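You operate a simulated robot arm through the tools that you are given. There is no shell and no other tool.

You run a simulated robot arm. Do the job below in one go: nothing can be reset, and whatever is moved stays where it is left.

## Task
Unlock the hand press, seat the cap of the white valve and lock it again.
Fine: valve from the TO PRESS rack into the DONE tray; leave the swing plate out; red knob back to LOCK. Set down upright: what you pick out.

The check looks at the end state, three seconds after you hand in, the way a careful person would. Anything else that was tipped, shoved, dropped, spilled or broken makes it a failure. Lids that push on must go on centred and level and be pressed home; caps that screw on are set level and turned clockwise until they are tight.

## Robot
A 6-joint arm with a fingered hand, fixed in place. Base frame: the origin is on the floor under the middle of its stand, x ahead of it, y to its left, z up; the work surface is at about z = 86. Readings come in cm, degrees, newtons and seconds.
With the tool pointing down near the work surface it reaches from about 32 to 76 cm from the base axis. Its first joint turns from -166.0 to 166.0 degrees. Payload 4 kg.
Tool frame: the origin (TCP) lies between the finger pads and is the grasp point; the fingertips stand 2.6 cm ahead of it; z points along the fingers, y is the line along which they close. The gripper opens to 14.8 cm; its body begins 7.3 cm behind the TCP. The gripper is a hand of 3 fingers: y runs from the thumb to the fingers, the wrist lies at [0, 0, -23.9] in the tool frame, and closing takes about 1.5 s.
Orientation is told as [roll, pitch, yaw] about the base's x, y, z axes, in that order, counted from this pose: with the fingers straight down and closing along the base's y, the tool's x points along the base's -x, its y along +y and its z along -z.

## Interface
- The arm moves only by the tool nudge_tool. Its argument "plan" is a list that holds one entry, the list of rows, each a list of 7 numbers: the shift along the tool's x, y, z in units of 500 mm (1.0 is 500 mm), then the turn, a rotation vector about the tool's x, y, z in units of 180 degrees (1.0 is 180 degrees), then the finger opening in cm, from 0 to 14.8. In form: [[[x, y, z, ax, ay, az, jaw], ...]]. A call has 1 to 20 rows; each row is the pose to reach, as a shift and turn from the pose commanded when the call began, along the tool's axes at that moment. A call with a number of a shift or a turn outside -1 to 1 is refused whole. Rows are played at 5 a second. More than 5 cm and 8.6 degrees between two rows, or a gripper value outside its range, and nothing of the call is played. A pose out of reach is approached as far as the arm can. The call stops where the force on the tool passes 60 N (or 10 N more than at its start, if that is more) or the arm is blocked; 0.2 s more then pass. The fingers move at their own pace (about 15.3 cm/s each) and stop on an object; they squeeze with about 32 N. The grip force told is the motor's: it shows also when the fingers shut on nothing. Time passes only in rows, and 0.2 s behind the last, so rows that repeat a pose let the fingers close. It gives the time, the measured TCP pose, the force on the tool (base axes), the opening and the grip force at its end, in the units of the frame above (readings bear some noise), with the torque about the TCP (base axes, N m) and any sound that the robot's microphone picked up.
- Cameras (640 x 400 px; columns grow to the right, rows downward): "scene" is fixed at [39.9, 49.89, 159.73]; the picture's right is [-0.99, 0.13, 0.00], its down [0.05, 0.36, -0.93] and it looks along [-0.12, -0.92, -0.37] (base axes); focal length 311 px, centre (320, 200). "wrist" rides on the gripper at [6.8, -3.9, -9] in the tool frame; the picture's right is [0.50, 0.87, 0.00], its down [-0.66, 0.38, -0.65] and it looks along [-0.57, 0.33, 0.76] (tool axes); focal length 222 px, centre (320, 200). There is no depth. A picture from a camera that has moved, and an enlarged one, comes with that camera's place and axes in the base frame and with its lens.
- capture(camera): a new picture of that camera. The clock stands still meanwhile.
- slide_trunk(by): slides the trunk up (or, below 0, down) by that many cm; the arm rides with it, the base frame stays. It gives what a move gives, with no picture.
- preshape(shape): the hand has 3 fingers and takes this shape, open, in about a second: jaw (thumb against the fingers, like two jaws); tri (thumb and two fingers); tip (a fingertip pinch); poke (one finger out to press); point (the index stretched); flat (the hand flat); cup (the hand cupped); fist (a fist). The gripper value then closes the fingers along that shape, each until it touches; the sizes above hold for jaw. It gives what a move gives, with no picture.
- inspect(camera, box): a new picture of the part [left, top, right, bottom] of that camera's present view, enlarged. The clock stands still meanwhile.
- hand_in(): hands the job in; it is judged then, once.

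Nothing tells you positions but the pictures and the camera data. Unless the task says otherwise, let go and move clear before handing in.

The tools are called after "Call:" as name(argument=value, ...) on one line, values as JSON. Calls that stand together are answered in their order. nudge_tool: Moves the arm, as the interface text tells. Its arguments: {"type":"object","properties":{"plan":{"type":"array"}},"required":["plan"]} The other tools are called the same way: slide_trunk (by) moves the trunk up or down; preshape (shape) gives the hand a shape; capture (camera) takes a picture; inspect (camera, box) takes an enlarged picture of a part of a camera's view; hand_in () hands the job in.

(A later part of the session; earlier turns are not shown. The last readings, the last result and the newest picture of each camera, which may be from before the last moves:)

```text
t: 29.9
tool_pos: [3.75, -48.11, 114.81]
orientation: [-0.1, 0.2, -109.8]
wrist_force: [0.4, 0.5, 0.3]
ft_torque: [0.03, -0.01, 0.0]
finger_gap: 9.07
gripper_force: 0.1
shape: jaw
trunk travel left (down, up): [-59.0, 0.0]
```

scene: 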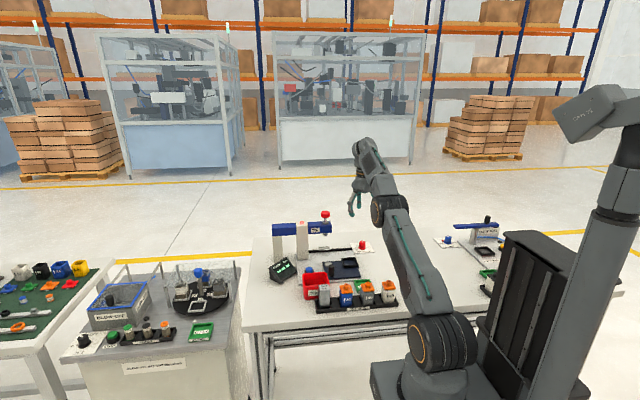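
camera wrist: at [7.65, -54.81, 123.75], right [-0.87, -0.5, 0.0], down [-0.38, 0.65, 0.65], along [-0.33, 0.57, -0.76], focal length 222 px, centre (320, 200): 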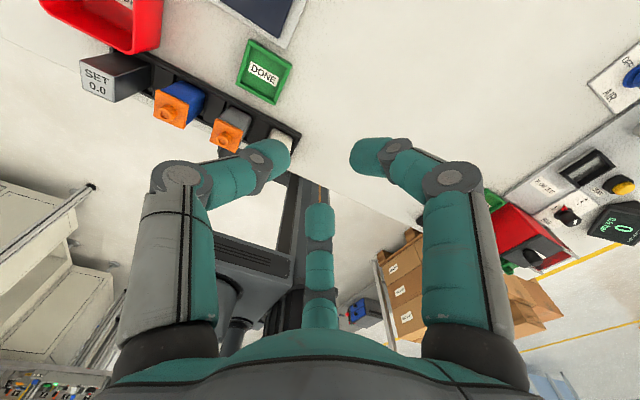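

The wrist turned freely. I will move over the white valve and turn a bit further to about yaw 264.

Call:
nudge_tool(plan=[[[0.05, -0.01, 0.035, 0, 0, -0.02, 9], [0.1, -0.02, 0.07, 0, 0, -0.04, 9], [0.15, -0.03, 0.11, 0, 0, -0.06, 9], [0.2, -0.04, 0.145, 0, 0, -0.0767, 9], [0.2376, -0.0484, 0.176, 0, 0, -0.0767, 9], [0.2376, -0.0484, 0.176, 0, 0, -0.0767, 9]]])

Call:
capture(camera="wrist")

Call:
inspect(camera="scene", box=[330, 220, 450, 320])

```text
t: 31.3
tool_pos: [5.44, -36.2, 105.89]
orientation: [0.0, -0.1, -96.3]
wrist_force: [0.9, -0.2, 1.1]
ft_torque: [-0.03, 0.01, 0.03]
finger_gap: 9.05
gripper_force: 0.1
shape: jaw
trunk travel left (down, up): [-59.0, 0.0]
```

```text
taken
camera wrist: at [2.35, -28.95, 114.98], right [0.91, 0.4, 0.0], down [0.31, -0.69, 0.65], along [0.26, -0.6, -0.76], focal length 222 px, centre (320, 200)
```

wrist: 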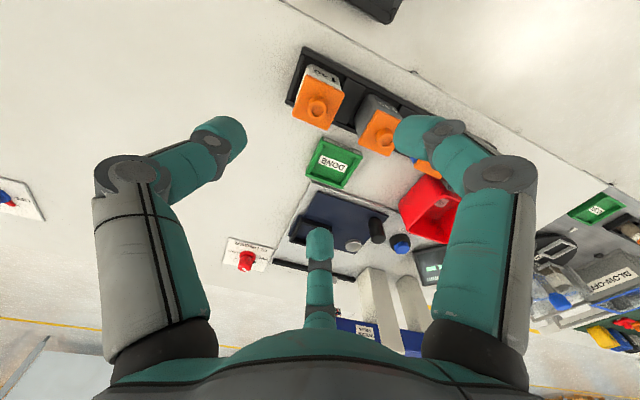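

```text
4.00 times, centred on (390, 270) of scene
camera zoom: at [39.9, 49.89, 159.73], right [-0.99, 0.13, 0.0], down [0.05, 0.36, -0.93], along [-0.12, -0.92, -0.37], focal length 1244 px, centre (40, -80)
```

zoom: 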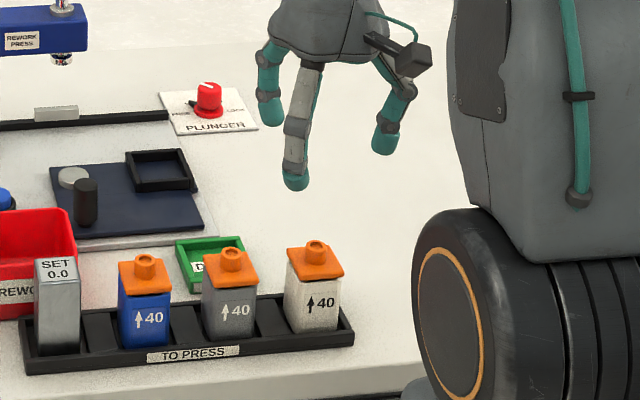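

I'm above the white valve with yaw about 264. I will zoom to fix its position and height.

Call:
inspect(camera="wrist", box=[270, 30, 400, 140])

Call:
inspect(camera="wrist", box=[270, 120, 430, 260])

```text
3.64 times, centred on (335, 85) of wrist
camera zoom: at [2.35, -28.95, 114.98], right [0.91, 0.4, 0.0], down [0.31, -0.69, 0.65], along [0.26, -0.6, -0.76], focal length 808 px, centre (266, 618)
```

zoom: 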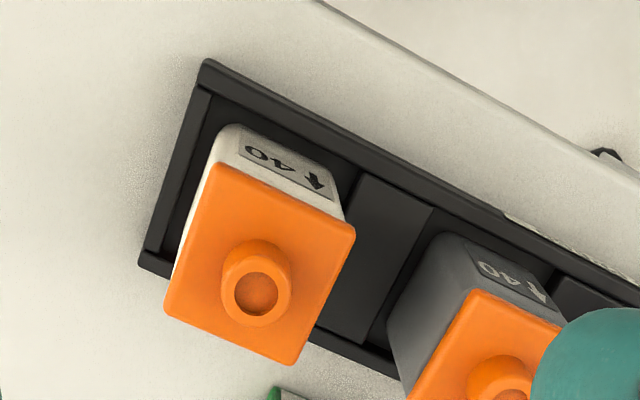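

```text
2.86 times, centred on (350, 190) of wrist
camera zoom: at [2.35, -28.95, 114.98], right [0.91, 0.4, 0.0], down [0.31, -0.69, 0.65], along [0.26, -0.6, -0.76], focal length 635 px, centre (234, 229)
```

zoom: 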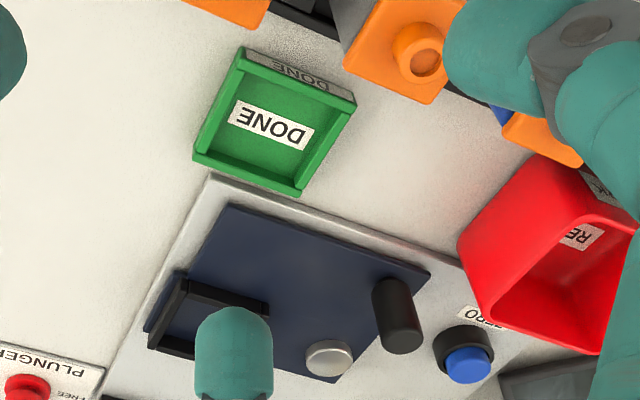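

The white valve is centred at about (5.0, -35.5), axis-aligned and 4 cm square, with the port top near z = 93.4. I will align over it, square up the yaw to 270 and come down to just above it.

Call:
nudge_tool(plan=[[[0.004, -0.002, 0.05, 0, 0, -0.012, 7.5], [0.008, -0.004, 0.1, 0, 0, -0.024, 7.5], [0.0125, -0.0054, 0.15, 0, 0, -0.035, 7.5], [0.0125, -0.0054, 0.18, 0, 0, -0.035, 7.5], [0.0125, -0.0054, 0.18, 0, 0, -0.035, 7.5]]])

Call:
capture(camera="wrist")

Call:
inspect(camera="scene", box=[345, 250, 425, 316])

```text
t: 32.5
tool_pos: [5.32, -35.45, 96.96]
orientation: [0.1, 0.0, -89.9]
wrist_force: [-0.4, 0.0, 0.4]
ft_torque: [0.03, 0.01, 0.0]
finger_gap: 7.55
gripper_force: 0.1
shape: jaw
trunk travel left (down, up): [-59.0, 0.0]
```

```text
taken
camera wrist: at [1.47, -28.53, 106.0], right [0.87, 0.5, 0.0], down [0.38, -0.66, 0.65], along [0.33, -0.56, -0.76], focal length 222 px, centre (320, 200)
```

wrist: 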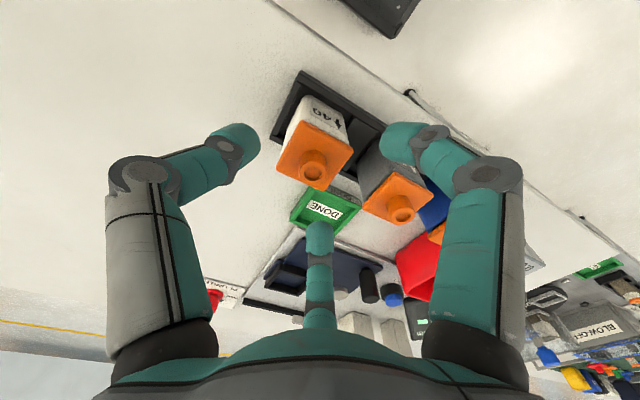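

```text
6.06 times, centred on (385, 283) of scene
camera zoom: at [39.9, 49.89, 159.73], right [-0.99, 0.13, 0.0], down [0.05, 0.36, -0.93], along [-0.12, -0.92, -0.37], focal length 1885 px, centre (-74, -303)
```

zoom: 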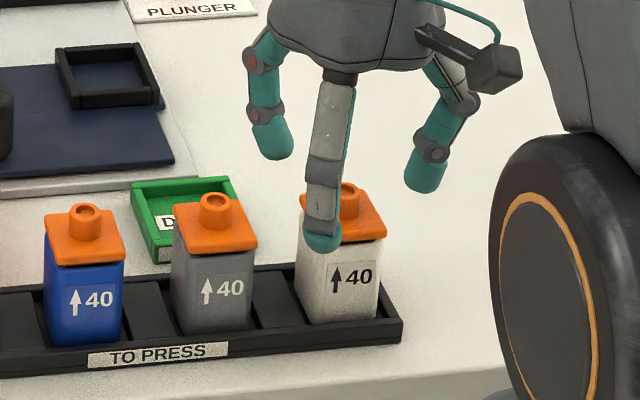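

Yaw is now 270 and the fingers straddle the valve. One zoom to check centring before descending.

Call:
inspect(camera="wrist", box=[230, 60, 410, 240])

```text
2.22 times, centred on (320, 150) of wrist
camera zoom: at [1.47, -28.53, 106.0], right [0.87, 0.5, 0.0], down [0.38, -0.66, 0.65], along [0.33, -0.56, -0.76], focal length 494 px, centre (320, 311)
```

zoom: 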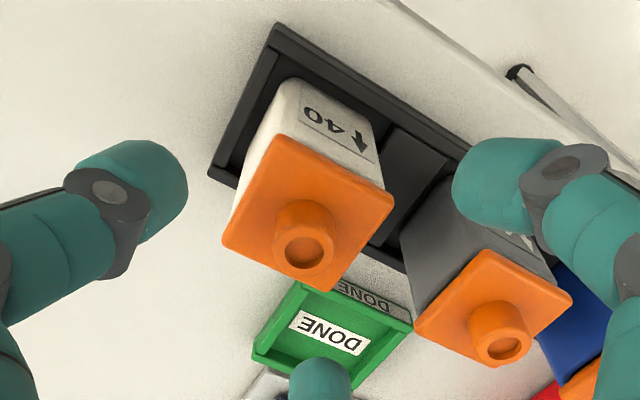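

Centred within about 0.2 cm. Descending to grip the valve body below the cap.

Call:
nudge_tool(plan=[[[-0.003, 0.001, 0.03, 0, 0, 0, 7.5], [-0.003, 0.001, 0.06, 0, 0, 0, 7.5], [-0.003, 0.001, 0.09, 0, 0, 0, 7.5], [-0.003, 0.001, 0.119, 0, 0, 0, 7.5], [-0.003, 0.001, 0.119, 0, 0, 0, 7.5]]])

Call:
inspect(camera="wrist", box=[210, 60, 430, 280])

Call:
inspect(camera="scene", box=[345, 250, 425, 316])

```text
t: 33.7
tool_pos: [5.54, -35.66, 91.2]
orientation: [0.0, -0.1, -89.9]
wrist_force: [-0.3, 0.4, -0.7]
ft_torque: [0.0, -0.03, 0.02]
finger_gap: 7.54
gripper_force: 0.0
shape: jaw
trunk travel left (down, up): [-59.0, 0.0]
```

```text
1.82 times, centred on (320, 170) of wrist
camera zoom: at [1.59, -28.86, 100.07], right [0.87, 0.5, 0.0], down [0.38, -0.66, 0.65], along [0.33, -0.57, -0.76], focal length 404 px, centre (320, 254)
```

zoom: 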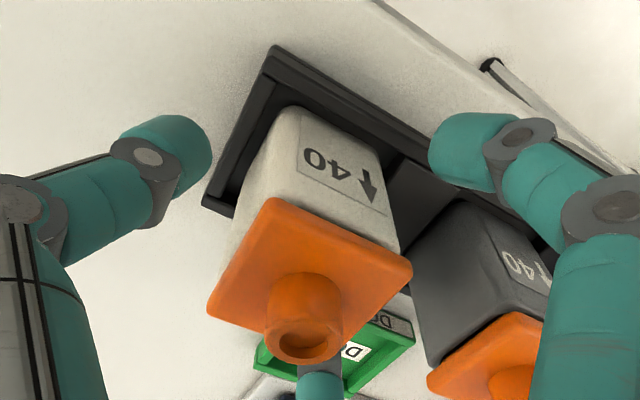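

```text
6.06 times, centred on (385, 283) of scene
camera zoom: at [39.9, 49.89, 159.73], right [-0.99, 0.13, 0.0], down [0.05, 0.36, -0.93], along [-0.12, -0.92, -0.37], focal length 1885 px, centre (-74, -303)
```

zoom: 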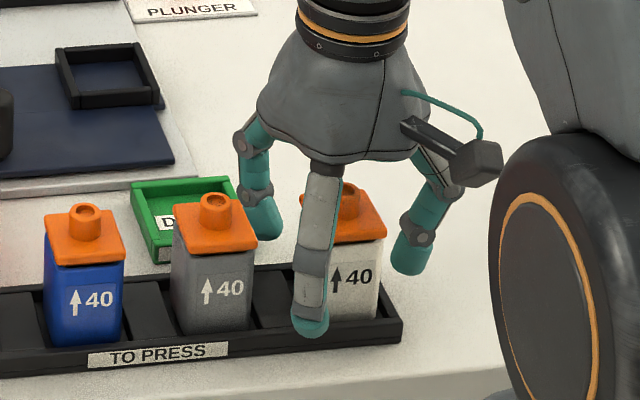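

Nothing touched. Closing the fingers gradually on the body.

Call:
nudge_tool(plan=[[[0, 0, 0, 0, 0, 0, 6.5], [0, 0, 0, 0, 0, 0, 5.8], [0, 0, 0, 0, 0, 0, 5.2], [0, 0, 0, 0, 0, 0, 4.8], [0, 0, 0, 0, 0, 0, 4.4], [0, 0, 0, 0, 0, 0, 4.1], [0, 0, 0, 0, 0, 0, 3.8], [0, 0, 0, 0, 0, 0, 3.5], [0, 0, 0, 0, 0, 0, 3.2], [0, 0, 0, 0, 0, 0, 3.2]]])

Call:
inspect(camera="wrist", box=[210, 60, 430, 280])

Call:
inspect(camera="scene", box=[345, 250, 425, 316])

```text
t: 35.9
tool_pos: [5.51, -35.71, 91.06]
orientation: [0.0, -0.1, -90.0]
wrist_force: [0.2, -0.5, -0.9]
ft_torque: [0.02, -0.01, 0.03]
finger_gap: 3.97
gripper_force: 32.3
shape: jaw
trunk travel left (down, up): [-59.0, 0.0]
```

```text
1.82 times, centred on (320, 170) of wrist
camera zoom: at [1.59, -28.86, 100.08], right [0.87, 0.5, 0.0], down [0.38, -0.66, 0.65], along [0.33, -0.56, -0.76], focal length 404 px, centre (320, 254)
```

zoom: 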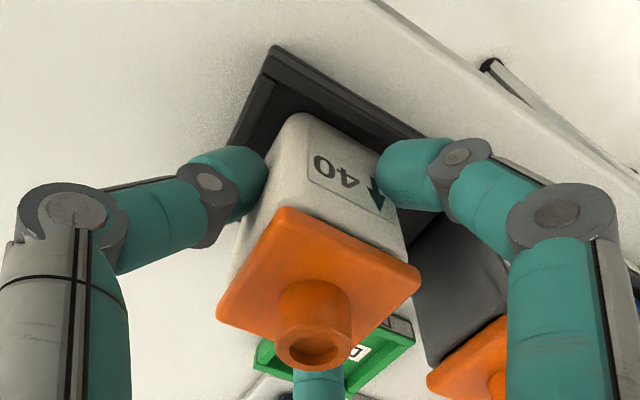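

```text
6.06 times, centred on (385, 283) of scene
camera zoom: at [39.9, 49.89, 159.73], right [-0.99, 0.13, 0.0], down [0.05, 0.36, -0.93], along [-0.12, -0.92, -0.37], focal length 1885 px, centre (-74, -303)
```

zoom: 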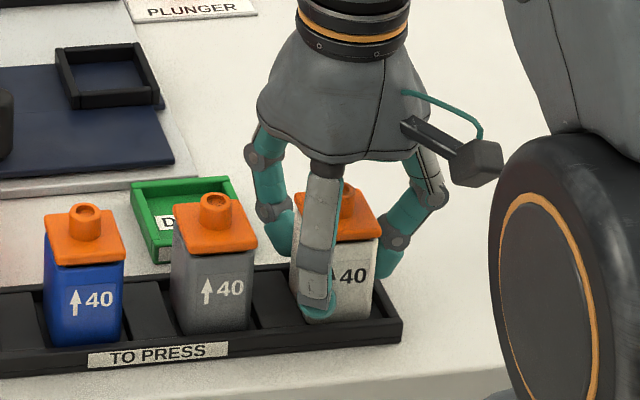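

The grip is good at 32 N with no side force. I will lift slowly and check that valve and cap come up together.

Call:
nudge_tool(plan=[[[0, 0, -0.01, 0, 0, 0, 3.0], [0, 0, -0.02, 0, 0, 0, 3.0], [0, 0, -0.03, 0, 0, 0, 3.0], [0, 0, -0.045, 0, 0, 0, 3.0], [0, 0, -0.06, 0, 0, 0, 3.0], [0, 0, -0.06, 0, 0, 0, 3.0]]])

Call:
inspect(camera="wrist", box=[210, 60, 430, 280])

Call:
inspect(camera="scene", box=[345, 250, 425, 316])

```text
t: 37.3
tool_pos: [5.51, -35.64, 93.93]
orientation: [-0.1, -0.1, -89.9]
wrist_force: [0.7, 0.8, -1.3]
ft_torque: [0.0, 0.0, 0.0]
finger_gap: 3.93
gripper_force: 32.0
shape: jaw
trunk travel left (down, up): [-59.0, 0.0]
```

```text
1.82 times, centred on (320, 170) of wrist
camera zoom: at [1.55, -28.89, 103.11], right [0.87, 0.5, 0.0], down [0.38, -0.66, 0.65], along [0.33, -0.56, -0.76], focal length 404 px, centre (320, 254)
```

zoom: 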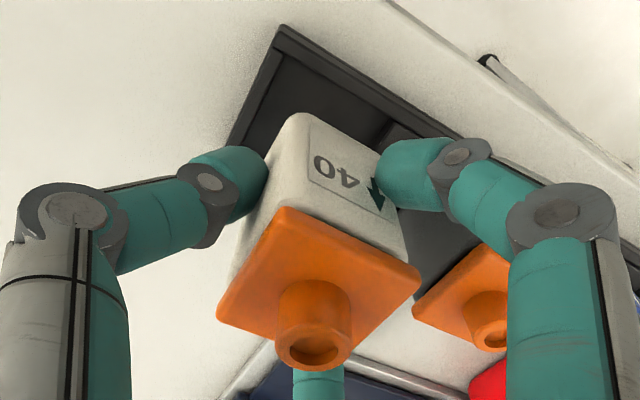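

```text
6.06 times, centred on (385, 283) of scene
camera zoom: at [39.9, 49.89, 159.73], right [-0.99, 0.13, 0.0], down [0.05, 0.36, -0.93], along [-0.12, -0.92, -0.37], focal length 1885 px, centre (-74, -303)
```

zoom: 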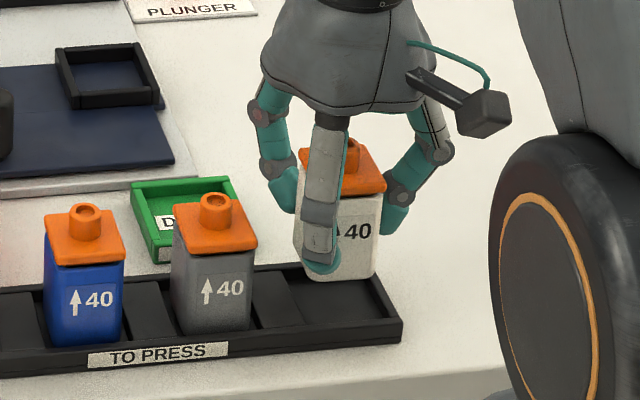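

Valve and cap came up together and the neighbours didn't move. I will raise it and carry it over the nest at a height that shows the nest clearly.

Call:
nudge_tool(plan=[[[0, 0, -0.07, 0, 0, 0, 3.0], [0, 0, -0.14, 0, 0, 0, 3.0], [0, 0, -0.2, 0, 0, 0, 3.0], [0, 0, -0.26, 0, 0, 0, 3.0], [-0.06, 0.022, -0.26, 0, 0, 0, 3.0], [-0.125, 0.046, -0.26, 0, 0, 0, 3.0], [-0.19, 0.07, -0.26, 0, 0, 0, 3.0], [-0.255, 0.093, -0.26, 0, 0, 0, 3.0], [-0.32, 0.117, -0.26, 0, 0, 0, 3.0], [-0.38, 0.139, -0.26, 0, 0, 0, 3.0], [-0.438, 0.16, -0.26, 0, 0, 0, 3.0], [-0.438, 0.16, -0.26, 0, 0, 0, 3.0]]])

Call:
capture(camera="wrist")

Call:
inspect(camera="wrist", box=[230, 40, 410, 240])

```text
t: 39.9
tool_pos: [13.51, -57.5, 107.05]
orientation: [0.0, 0.1, -89.9]
wrist_force: [0.5, 0.0, -0.3]
ft_torque: [-0.01, -0.02, 0.0]
finger_gap: 3.87
gripper_force: 31.6
shape: jaw
trunk travel left (down, up): [-59.0, 0.0]
```

```text
taken
camera wrist: at [9.61, -50.72, 116.12], right [0.86, 0.5, 0.0], down [0.38, -0.66, 0.65], along [0.33, -0.56, -0.76], focal length 222 px, centre (320, 200)
```

wrist: 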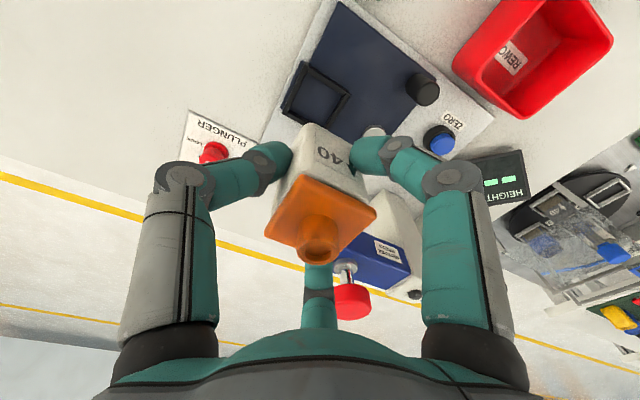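

```text
2.00 times, centred on (320, 140) of wrist
camera zoom: at [9.61, -50.72, 116.12], right [0.86, 0.5, 0.0], down [0.38, -0.66, 0.65], along [0.33, -0.56, -0.76], focal length 444 px, centre (320, 320)
```

zoom: 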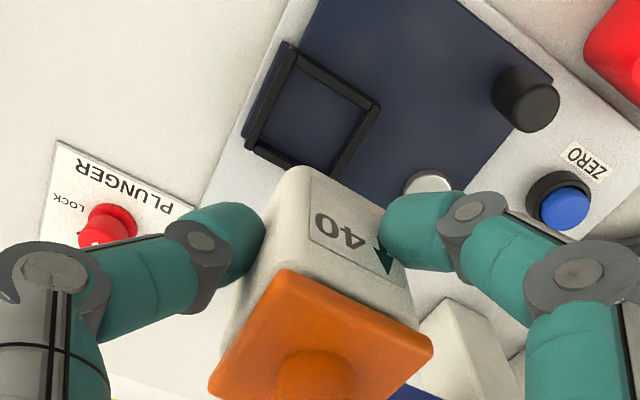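

The nest is visible past the held valve. Zooming in on it for precise coordinates.

Call:
inspect(camera="wrist", box=[275, 40, 385, 140])

Call:
inspect(camera="scene", box=[300, 235, 400, 300])

```text
4.00 times, centred on (330, 90) of wrist
camera zoom: at [9.61, -50.72, 116.12], right [0.86, 0.5, 0.0], down [0.38, -0.66, 0.65], along [0.33, -0.56, -0.76], focal length 888 px, centre (280, 640)
```

zoom: 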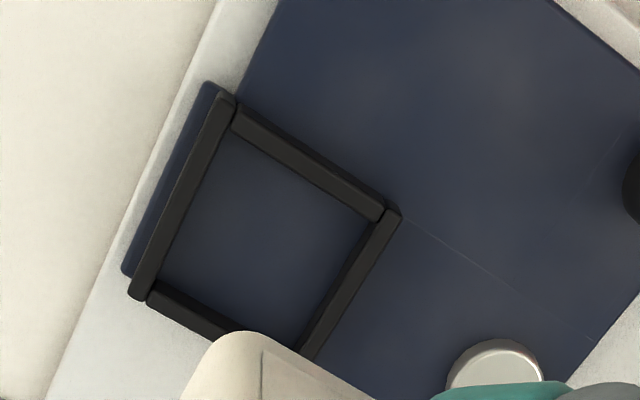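

```text
6.15 times, centred on (350, 268) of scene
camera zoom: at [39.9, 49.89, 159.73], right [-0.99, 0.13, 0.0], down [0.05, 0.36, -0.93], along [-0.12, -0.92, -0.37], focal length 1914 px, centre (135, -215)
```

zoom: 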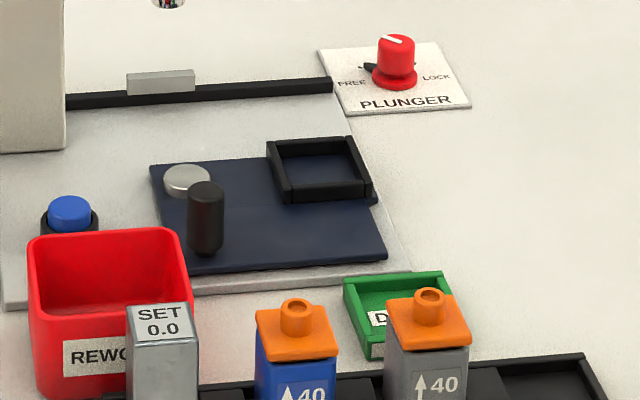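

Call:
inspect(camera="wrist", box=[290, 55, 350, 95])

Call:
inspect(camera="wrist", box=[275, 85, 335, 125])

Call:
inspect(camera="scene", box=[340, 252, 364, 270])

```text
10.00 times, centred on (320, 75) of wrist
camera zoom: at [9.61, -50.72, 116.12], right [0.86, 0.5, 0.0], down [0.38, -0.66, 0.65], along [0.33, -0.56, -0.76], focal length 2221 px, centre (320, 1450)
```

zoom: 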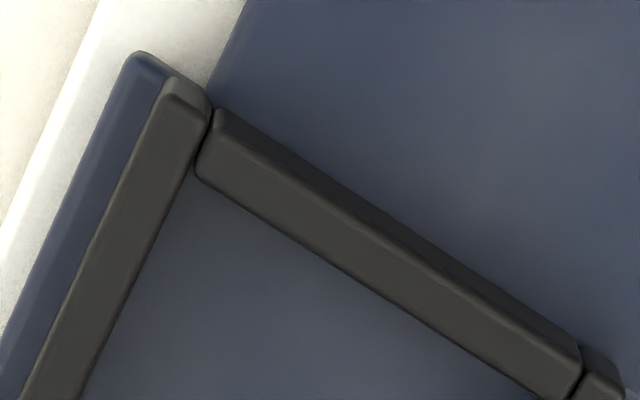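

```text
10.00 times, centred on (305, 105) of wrist
camera zoom: at [9.61, -50.72, 116.12], right [0.86, 0.5, 0.0], down [0.38, -0.66, 0.65], along [0.33, -0.56, -0.76], focal length 2221 px, centre (470, 1150)
```

zoom: 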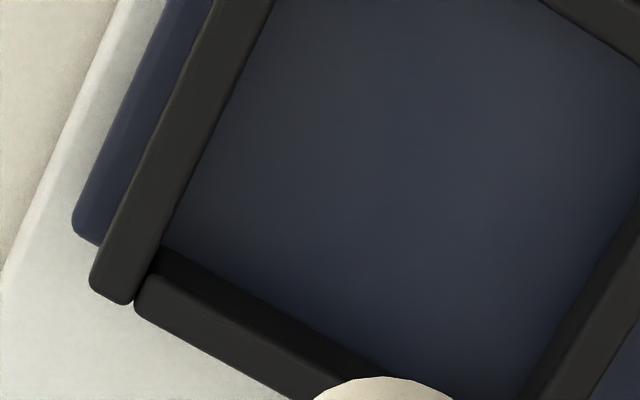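

```text
16.00 times, centred on (352, 261) of scene
camera zoom: at [39.9, 49.89, 159.73], right [-0.99, 0.13, 0.0], down [0.05, 0.36, -0.93], along [-0.12, -0.92, -0.37], focal length 4977 px, centre (-192, -776)
```

zoom: 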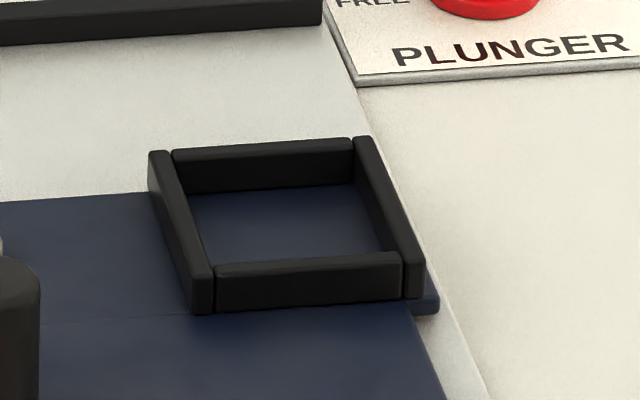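

The nest cavity measures about 5 × 5 cm inside, centred at about (13.55, -58.4), and the held valve is 4 cm and square to it. I will shift and lower until the valve base is just above the nest rim, then check.

Call:
nudge_tool(plan=[[[-0.009, 0.0007, 0.05, 0, 0, 0, 3.0], [-0.018, 0.0014, 0.11, 0, 0, 0, 3.0], [-0.018, 0.0014, 0.17, 0, 0, 0, 3.0], [-0.018, 0.0014, 0.22, 0, 0, 0, 3.0], [-0.018, 0.0014, 0.261, 0, 0, 0, 3.0], [-0.018, 0.0014, 0.261, 0, 0, 0, 3.0]]])

Call:
inspect(camera="wrist", box=[220, 60, 420, 260])

Call:
inspect(camera="scene", box=[325, 228, 385, 278])

```text
t: 41.3
tool_pos: [13.83, -58.26, 94.01]
orientation: [0.0, 0.1, -89.9]
wrist_force: [-0.3, 0.4, -1.9]
ft_torque: [0.04, -0.03, -0.02]
finger_gap: 3.87
gripper_force: 31.5
shape: jaw
trunk travel left (down, up): [-59.0, 0.0]
```

```text
2.00 times, centred on (320, 160) of wrist
camera zoom: at [9.86, -51.57, 103.11], right [0.87, 0.5, 0.0], down [0.38, -0.66, 0.65], along [0.33, -0.56, -0.76], focal length 444 px, centre (320, 280)
```

zoom: 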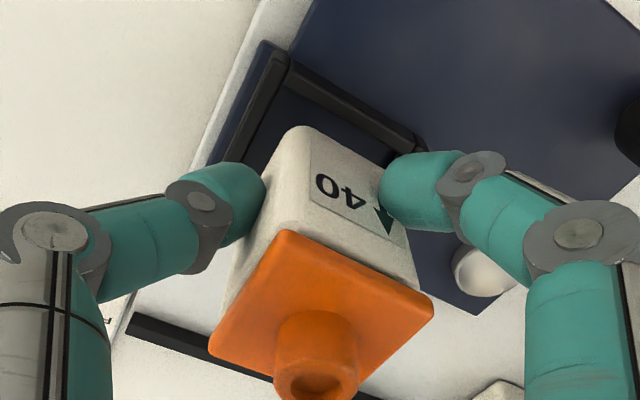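

```text
8.00 times, centred on (355, 253) of scene
camera zoom: at [39.9, 49.89, 159.73], right [-0.99, 0.13, 0.0], down [0.05, 0.36, -0.93], along [-0.12, -0.92, -0.37], focal length 2489 px, centre (40, -224)
```

zoom: 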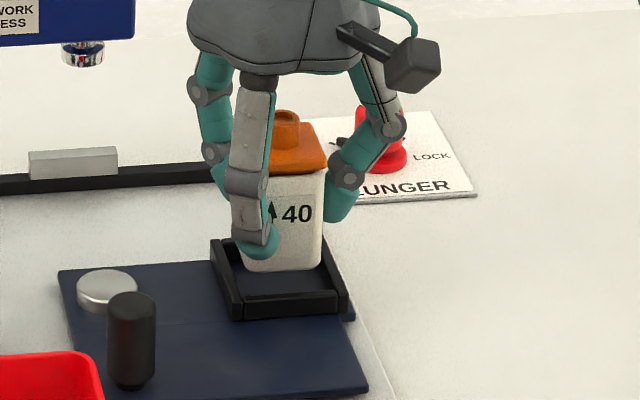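

The valve sits inside the nest outline as seen from both cameras. I will correct x by -0.17 cm and lower it into the nest in small steps while watching the force.

Call:
nudge_tool(plan=[[[0, -0.002, 0.006, 0, 0, 0, 3.0], [0, -0.0034, 0.012, 0, 0, 0, 3.0], [0, -0.0034, 0.02, 0, 0, 0, 3.0], [0, -0.0034, 0.028, 0, 0, 0, 3.0], [0, -0.0034, 0.034, 0, 0, 0, 3.0], [0, -0.0034, 0.034, 0, 0, 0, 3.0]]])

Call:
inspect(camera="scene", box=[330, 240, 375, 278])

Call:
inspect(camera="wrist", box=[260, 60, 400, 180])

```text
t: 42.7
tool_pos: [13.47, -58.39, 92.34]
orientation: [0.0, 0.0, -89.9]
wrist_force: [-0.5, 0.0, -0.9]
ft_torque: [0.02, -0.02, -0.01]
finger_gap: 3.83
gripper_force: 32.4
shape: jaw
trunk travel left (down, up): [-59.0, 0.0]
```

```text
10.53 times, centred on (352, 259) of scene
camera zoom: at [39.9, 49.89, 159.73], right [-0.99, 0.13, 0.0], down [0.05, 0.36, -0.93], along [-0.12, -0.92, -0.37], focal length 3275 px, centre (-22, -421)
```

zoom: 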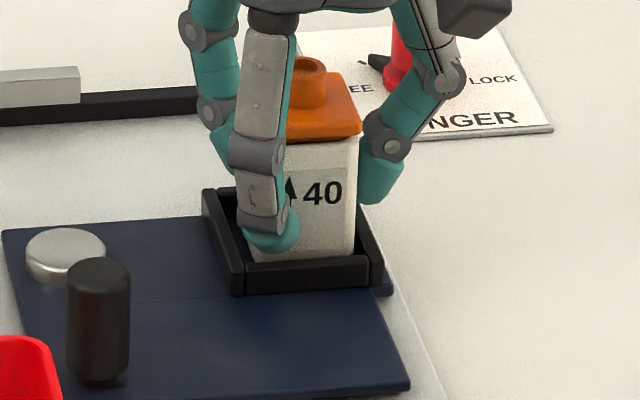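

```text
3.33 times, centred on (330, 120) of wrist
camera zoom: at [9.52, -51.63, 101.35], right [0.87, 0.5, 0.0], down [0.38, -0.66, 0.65], along [0.33, -0.56, -0.76], focal length 740 px, centre (287, 467)
```

zoom: 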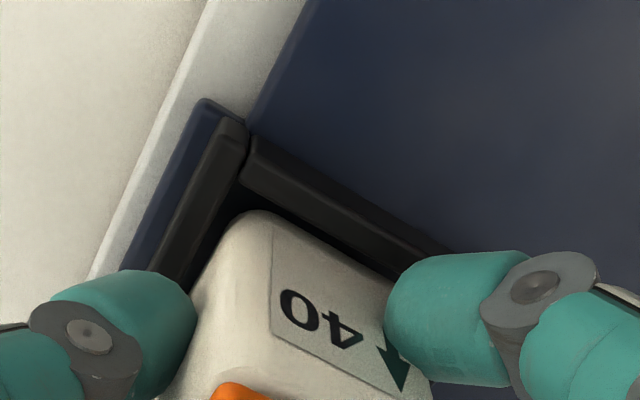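

It's inside the nest walls with no contact force. Continuing down in small steps.

Call:
nudge_tool(plan=[[[0, 0, 0.002, 0, 0, 0, 3.0], [0, 0, 0.004, 0, 0, 0, 3.0], [0, 0, 0.006, 0, 0, 0, 3.0], [0, 0, 0.008, 0, 0, 0, 3.0], [0, 0, 0.008, 0, 0, 0, 3.0]]])

```text
t: 43.9
tool_pos: [13.35, -58.48, 91.99]
orientation: [0.1, 0.0, -89.9]
wrist_force: [-1.2, -0.5, 5.8]
ft_torque: [0.03, 0.03, 0.01]
finger_gap: 3.86
gripper_force: 31.8
shape: jaw
trunk travel left (down, up): [-59.0, 0.0]
```

Contact at z ≈ 92.0 (5.8 N up), which fits the nest floor. I will check that it sits inside before letting go.

Call:
inspect(camera="scene", box=[335, 245, 370, 273])

Call:
inspect(camera="wrist", box=[260, 60, 400, 180])

```text
14.29 times, centred on (352, 259) of scene
camera zoom: at [39.9, 49.89, 159.73], right [-0.99, 0.13, 0.0], down [0.05, 0.36, -0.93], along [-0.12, -0.92, -0.37], focal length 4444 px, centre (-144, -643)
```

zoom: 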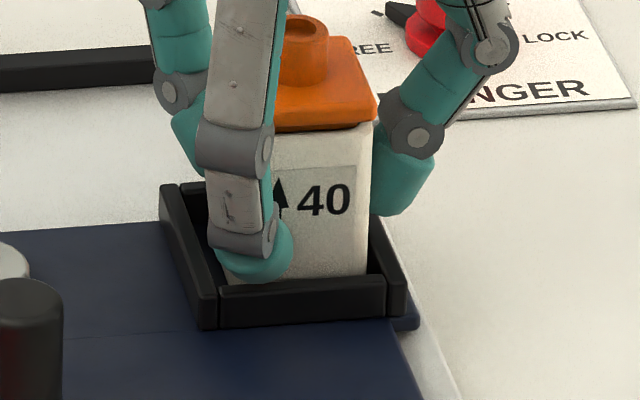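

```text
3.33 times, centred on (330, 120) of wrist
camera zoom: at [9.48, -51.66, 100.97], right [0.87, 0.5, 0.0], down [0.38, -0.65, 0.65], along [0.33, -0.57, -0.76], focal length 740 px, centre (287, 467)
```

zoom: 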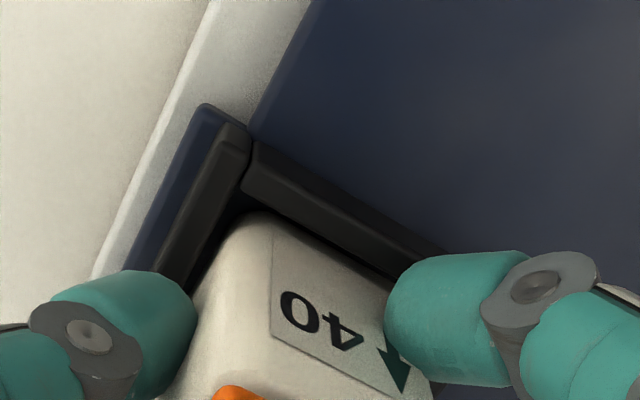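

Call:
nudge_tool(plan=[[[0, 0, 0.001, 0, 0, 0, 3.0], [0, 0, 0.002, 0, 0, 0, 3.0], [0, 0, 0.002, 0, 0, 0, 3.0]]])

```text
t: 44.7
tool_pos: [13.4, -58.42, 91.85]
orientation: [0.1, -0.1, -89.9]
wrist_force: [0.7, -1.1, 12.3]
ft_torque: [-0.02, -0.01, 0.01]
finger_gap: 3.92
gripper_force: 31.8
shape: jaw
trunk travel left (down, up): [-59.0, 0.0]
```

The force rises to 12 N with no torque, so it's flat on the floor of the nest. Opening the fingers gently.

Call:
nudge_tool(plan=[[[0, 0, 0, 0, 0, 0, 3.8], [0, 0, 0, 0, 0, 0, 4.2], [0, 0, 0, 0, 0, 0, 4.8], [0, 0, 0, 0, 0, 0, 5.5], [0, 0, 0, 0, 0, 0, 6.5], [0, 0, 0, 0, 0, 0, 7.5], [0, 0, 0, 0, 0, 0, 7.5]]])

Call:
inspect(camera="scene", box=[335, 245, 370, 273])

Call:
inspect(camera="wrist", box=[230, 60, 410, 240])

```text
t: 46.3
tool_pos: [13.36, -58.37, 91.97]
orientation: [0.0, 0.0, -89.8]
wrist_force: [0.4, 0.0, -0.3]
ft_torque: [0.02, -0.06, 0.0]
finger_gap: 7.45
gripper_force: 0.1
shape: jaw
trunk travel left (down, up): [-59.0, 0.0]
```

```text
14.29 times, centred on (352, 259) of scene
camera zoom: at [39.9, 49.89, 159.73], right [-0.99, 0.13, 0.0], down [0.05, 0.36, -0.93], along [-0.12, -0.92, -0.37], focal length 4444 px, centre (-144, -643)
```

zoom: 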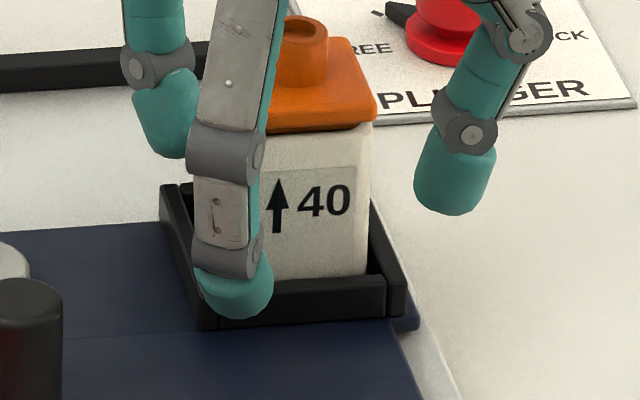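

```text
2.22 times, centred on (320, 150) of wrist
camera zoom: at [9.44, -51.65, 100.84], right [0.87, 0.5, 0.0], down [0.38, -0.66, 0.65], along [0.33, -0.56, -0.76], focal length 494 px, centre (320, 311)
```

zoom: 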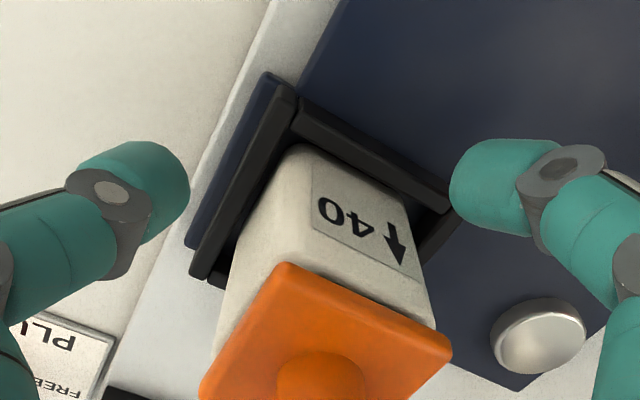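

The valve stands upright in the nest. I will go straight up, then turn the wrist back and move over the swing-plate handle, watching the nearby red bin.

Call:
nudge_tool(plan=[[[0, 0, -0.08, 0, 0, 0, 7.5], [0, 0, -0.16, 0, 0, 0, 7.5], [0, 0, -0.24, 0, 0, 0, 7.5], [0, 0, -0.32, 0, 0, 0, 7.5], [0.01, 0.012, -0.32, 0, 0, 0.044, 7.5], [0.02, 0.024, -0.32, 0, 0, 0.088, 7.5], [0.03, 0.036, -0.32, 0, 0, 0.132, 7.5], [0.04, 0.048, -0.32, 0, 0, 0.176, 7.5], [0.05, 0.06, -0.32, 0, 0, 0.22, 7.5], [0.06, 0.073, -0.32, 0, 0, 0.264, 7.5], [0.07, 0.086, -0.32, 0, 0, 0.308, 7.5], [0.08, 0.098, -0.32, 0, 0, 0.352, 7.5], [0.09, 0.11, -0.32, 0, 0, 0.396, 7.5], [0.1, 0.123, -0.32, 0, 0, 0.44, 7.5], [0.11, 0.135, -0.32, 0, 0, 0.484, 7.5], [0.12, 0.147, -0.32, 0, 0, 0.528, 7.5], [0.13, 0.16, -0.32, 0, 0, 0.572, 7.5], [0.14, 0.17, -0.32, 0, 0, 0.616, 7.5], [0.148, 0.182, -0.32, 0, 0, 0.66, 7.5], [0.148, 0.182, -0.32, 0, 0, 0.7, 7.5]]])

Call:
capture(camera="wrist")

Call:
inspect(camera="scene", box=[270, 195, 400, 285])

```text
t: 50.5
tool_pos: [22.46, -51.08, 107.87]
orientation: [0.1, 0.0, 144.0]
wrist_force: [-1.2, -0.2, 0.8]
ft_torque: [0.01, -0.02, 0.01]
finger_gap: 7.47
gripper_force: 0.0
shape: jaw
trunk travel left (down, up): [-59.0, 0.0]
```

```text
taken
camera wrist: at [30.2, -51.77, 116.89], right [-0.1, -0.99, 0.0], down [-0.75, 0.08, 0.65], along [-0.65, 0.07, -0.76], focal length 222 px, centre (320, 200)
```

wrist: 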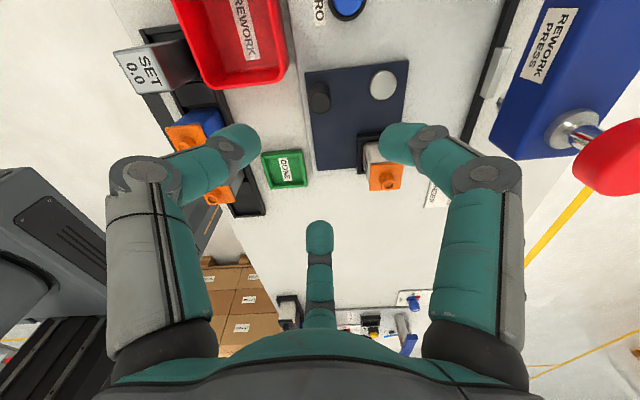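

```text
4.44 times, centred on (335, 240) of scene
camera zoom: at [39.9, 49.89, 159.73], right [-0.99, 0.13, 0.0], down [0.05, 0.36, -0.93], along [-0.12, -0.92, -0.37], focal length 1383 px, centre (253, 22)
```

zoom: 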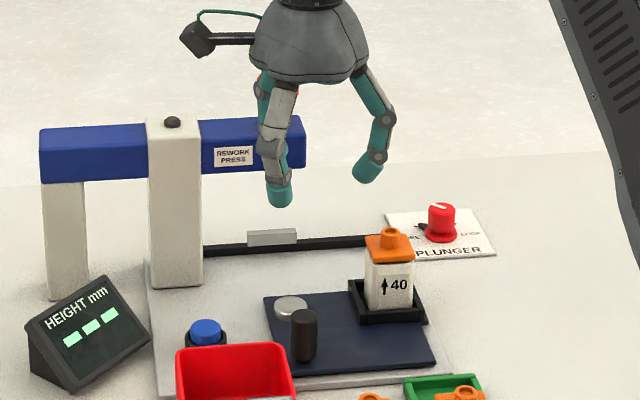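

Good overhead view of handle, pivot disc and bin. Zooming for exact positions.

Call:
inspect(camera="wrist", box=[270, 40, 430, 140])

Call:
inspect(camera="wrist", box=[440, 0, 640, 200])

Call:
inspect(camera="wrist", box=[170, 0, 330, 100])

```text
4.00 times, centred on (350, 90) of wrist
camera zoom: at [30.2, -51.77, 116.89], right [-0.1, -0.99, 0.0], down [-0.75, 0.08, 0.65], along [-0.65, 0.07, -0.76], focal length 888 px, centre (200, 640)
```

zoom: 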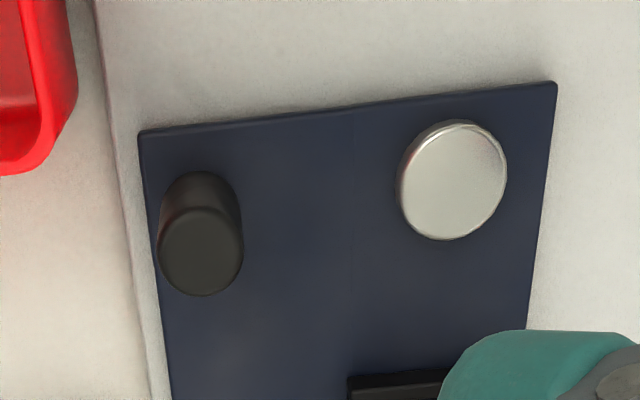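

```text
2.00 times, centred on (540, 100) of wrist
camera zoom: at [30.2, -51.77, 116.89], right [-0.1, -0.99, 0.0], down [-0.75, 0.08, 0.65], along [-0.65, 0.07, -0.76], focal length 444 px, centre (-120, 400)
```

zoom: 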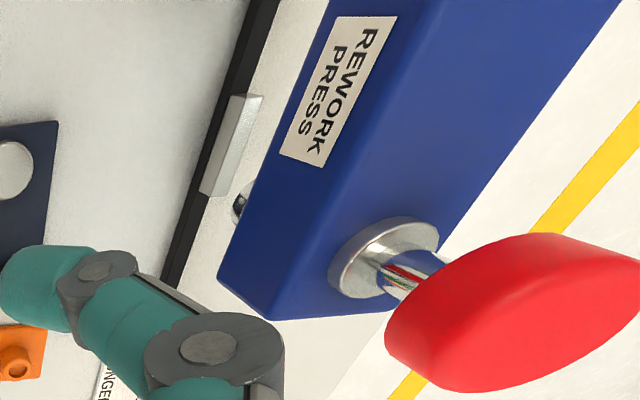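

```text
4.00 times, centred on (250, 50) of wrist
camera zoom: at [30.2, -51.77, 116.89], right [-0.1, -0.99, 0.0], down [-0.75, 0.08, 0.65], along [-0.65, 0.07, -0.76], focal length 888 px, centre (600, 800)
```

zoom: 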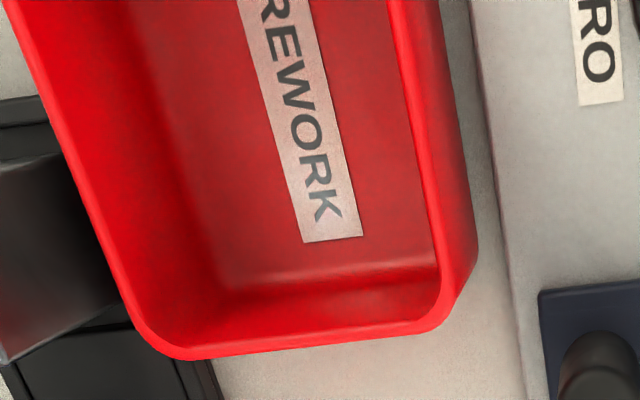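

The handle is at about (22.43, -50.96) with its top near z = 91.3, and the pivot is at about (22.5, -58.4). The bin corner is near (25, -47.5), so I will turn to yaw 83 to keep fingers away from it and come down above the handle.

Call:
nudge_tool(plan=[[[0, 0, 0, 0, 0, 0.0424, 5.5], [0, 0, 0, 0, 0, 0.0847, 5.5], [0, 0, 0, 0, 0, 0.127, 5.5], [0, 0, 0.02, 0, 0, 0.1695, 5.5], [0, 0, 0.06, 0, 0, 0.212, 5.5], [0, 0, 0.1, 0, 0, 0.254, 5.5], [0, 0, 0.15, 0, 0, 0.2966, 5.5], [0, 0, 0.2, 0, 0, 0.339, 5.5], [0, 0, 0.214, 0, 0, 0.339, 5.5], [0, 0, 0.214, 0, 0, 0.339, 5.5]]])

Call:
inspect(camera="wrist", box=[220, 40, 420, 240])

Call:
inspect(camera="scene", box=[290, 225, 370, 285])

```text
t: 52.7
tool_pos: [22.44, -50.83, 97.19]
orientation: [0.0, -0.1, 83.1]
wrist_force: [0.1, 0.4, -0.1]
ft_torque: [0.01, -0.03, 0.03]
finger_gap: 5.54
gripper_force: 0.0
shape: jaw
trunk travel left (down, up): [-59.0, 0.0]
```

```text
2.00 times, centred on (320, 140) of wrist
camera zoom: at [25.48, -58.06, 106.21], right [-0.92, -0.39, 0.0], down [-0.3, 0.7, 0.65], along [-0.26, 0.6, -0.76], focal length 444 px, centre (320, 320)
```

zoom: 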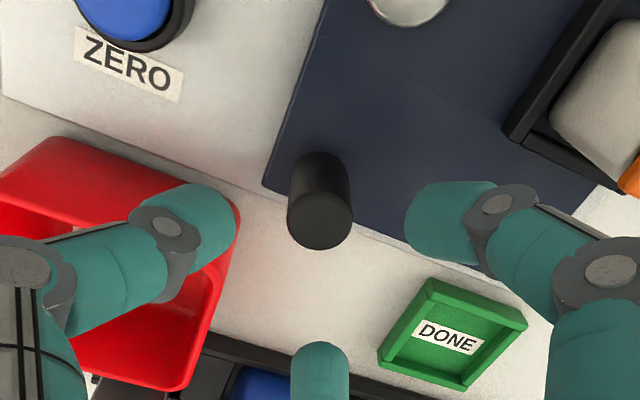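

```text
6.67 times, centred on (330, 255) of scene
camera zoom: at [39.9, 49.89, 159.73], right [-0.99, 0.13, 0.0], down [0.05, 0.36, -0.93], along [-0.12, -0.92, -0.37], focal length 2074 px, centre (253, -167)
```

zoom: 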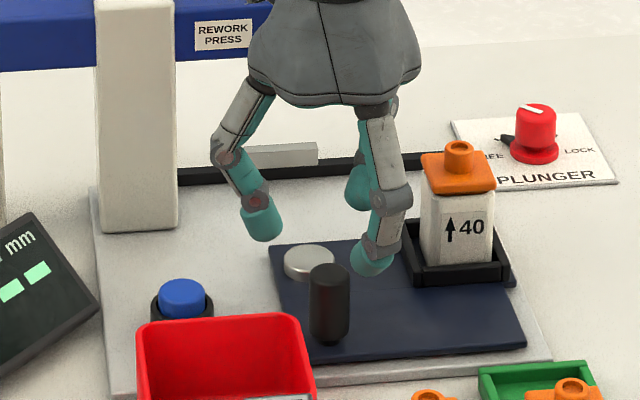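

The hand is centred over the handle and clear of the bin. Descending to grip it.

Call:
nudge_tool(plan=[[[0, 0, 0.03, 0, 0, 0, 5.5], [0, 0, 0.06, 0, 0, 0, 5.5], [0, 0, 0.09, 0, 0, 0, 5.5], [0, 0, 0.118, 0, 0, 0, 5.5], [0, 0, 0.118, 0, 0, 0, 5.5]]])

Call:
inspect(camera="scene", box=[290, 225, 370, 285])

Call:
inspect(camera="wrist", box=[220, 40, 420, 240])

```text
t: 53.9
tool_pos: [22.28, -50.94, 91.34]
orientation: [0.0, 0.0, 83.1]
wrist_force: [0.1, -0.2, 0.0]
ft_torque: [0.0, -0.03, 0.01]
finger_gap: 5.52
gripper_force: 0.1
shape: jaw
trunk travel left (down, up): [-59.0, 0.0]
```

```text
6.67 times, centred on (330, 255) of scene
camera zoom: at [39.9, 49.89, 159.73], right [-0.99, 0.13, 0.0], down [0.05, 0.36, -0.93], along [-0.12, -0.92, -0.37], focal length 2074 px, centre (253, -167)
```

zoom: 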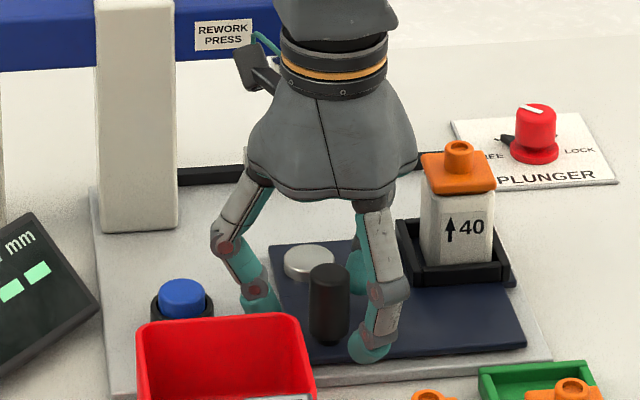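

```text
2.00 times, centred on (320, 140) of wrist
camera zoom: at [25.5, -58.15, 100.32], right [-0.92, -0.39, 0.0], down [-0.3, 0.7, 0.65], along [-0.26, 0.6, -0.76], focal length 444 px, centre (320, 320)
```

zoom: 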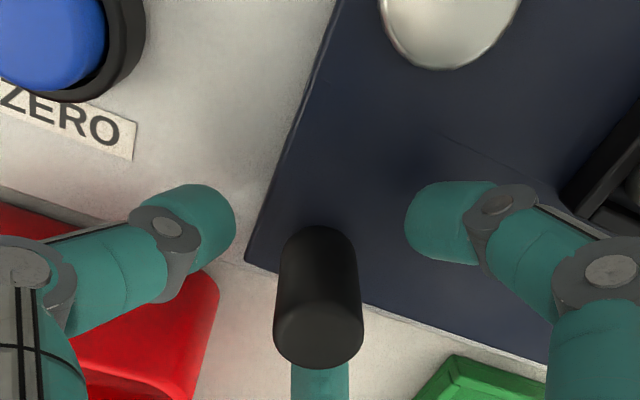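

The handle is between the three fingers. Closing gently on it.

Call:
nudge_tool(plan=[[[0, 0, 0, 0, 0, 0, 4.5], [0, 0, 0, 0, 0, 0, 3.6], [0, 0, 0, 0, 0, 0, 3.0], [0, 0, 0, 0, 0, 0, 2.6], [0, 0, 0, 0, 0, 0, 2.2], [0, 0, 0, 0, 0, 0, 1.8], [0, 0, 0, 0, 0, 0, 1.5], [0, 0, 0, 0, 0, 0, 1.2], [0, 0, 0, 0, 0, 0, 1.2]]])

Call:
inspect(camera="wrist", box=[220, 40, 420, 240])

```text
t: 55.9
tool_pos: [22.45, -51.1, 91.35]
orientation: [0.0, -0.1, 83.0]
wrist_force: [-1.0, -0.9, -3.8]
ft_torque: [-0.02, 0.0, -0.01]
finger_gap: 1.76
gripper_force: 31.7
shape: jaw
trunk travel left (down, up): [-59.0, 0.0]
```

```text
2.00 times, centred on (320, 140) of wrist
camera zoom: at [25.5, -58.16, 100.3], right [-0.92, -0.39, 0.0], down [-0.3, 0.7, 0.65], along [-0.26, 0.6, -0.76], focal length 444 px, centre (320, 320)
```

zoom: 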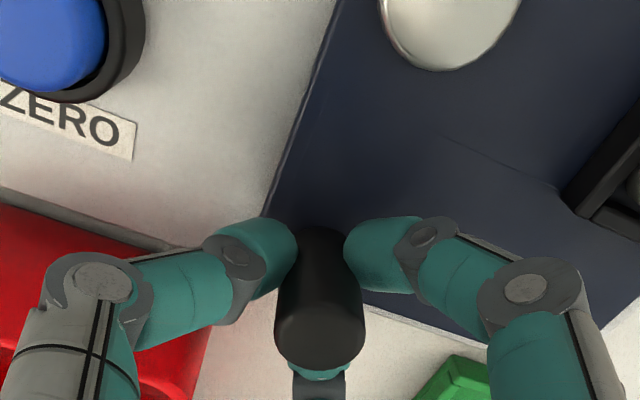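

The handle is gripped and centred. I will swing the plate in along its arc, counter-clockwise about the pivot, 30° first, checking forces.

Call:
nudge_tool(plan=[[[0.00215, 0.01282, 0, 0, 0, -0.02778, 1.2], [0.0054, 0.0254, 0, 0, 0, -0.05556, 1.2], [0.00974, 0.03766, 0, 0, 0, -0.08333, 1.2], [0.01513, 0.04948, 0, 0, 0, -0.11111, 1.2], [0.02153, 0.0608, 0, 0, 0, -0.13889, 1.2], [0.02889, 0.07151, 0, 0, 0, -0.16667, 1.2], [0.02889, 0.07151, 0, 0, 0, -0.16667, 1.2]]])

Call:
inspect(camera="scene", box=[280, 200, 380, 285])

Call:
capture(camera="wrist")

```text
t: 57.5
tool_pos: [18.69, -52.0, 91.36]
orientation: [-0.1, 0.0, 113.2]
wrist_force: [1.2, -2.5, -3.9]
ft_torque: [-0.02, -0.01, -0.07]
finger_gap: 1.75
gripper_force: 32.4
shape: jaw
trunk travel left (down, up): [-59.0, 0.0]
```

```text
4.71 times, centred on (330, 242) of scene
camera zoom: at [39.9, 49.89, 159.73], right [-0.99, 0.13, 0.0], down [0.05, 0.36, -0.93], along [-0.12, -0.92, -0.37], focal length 1464 px, centre (273, 0)
```

zoom: 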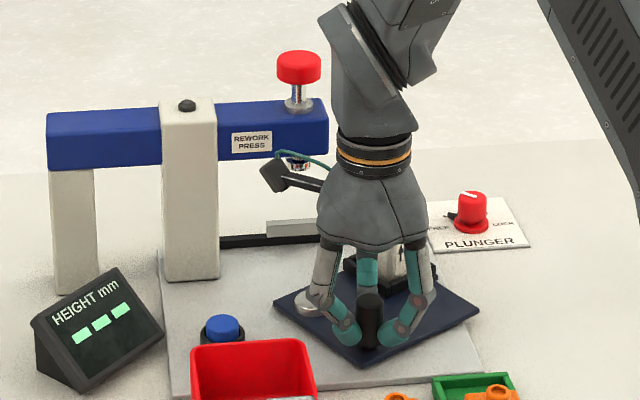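

```text
taken
camera wrist: at [24.96, -56.68, 100.3], right [-0.6, -0.8, 0.0], down [-0.61, 0.45, 0.65], along [-0.52, 0.39, -0.76], focal length 222 px, centre (320, 200)
```

wrist: 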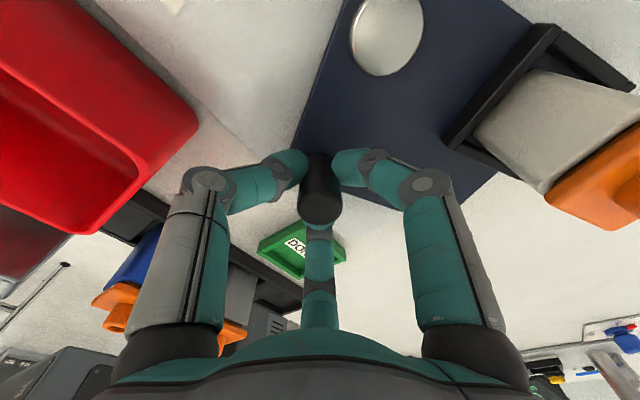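

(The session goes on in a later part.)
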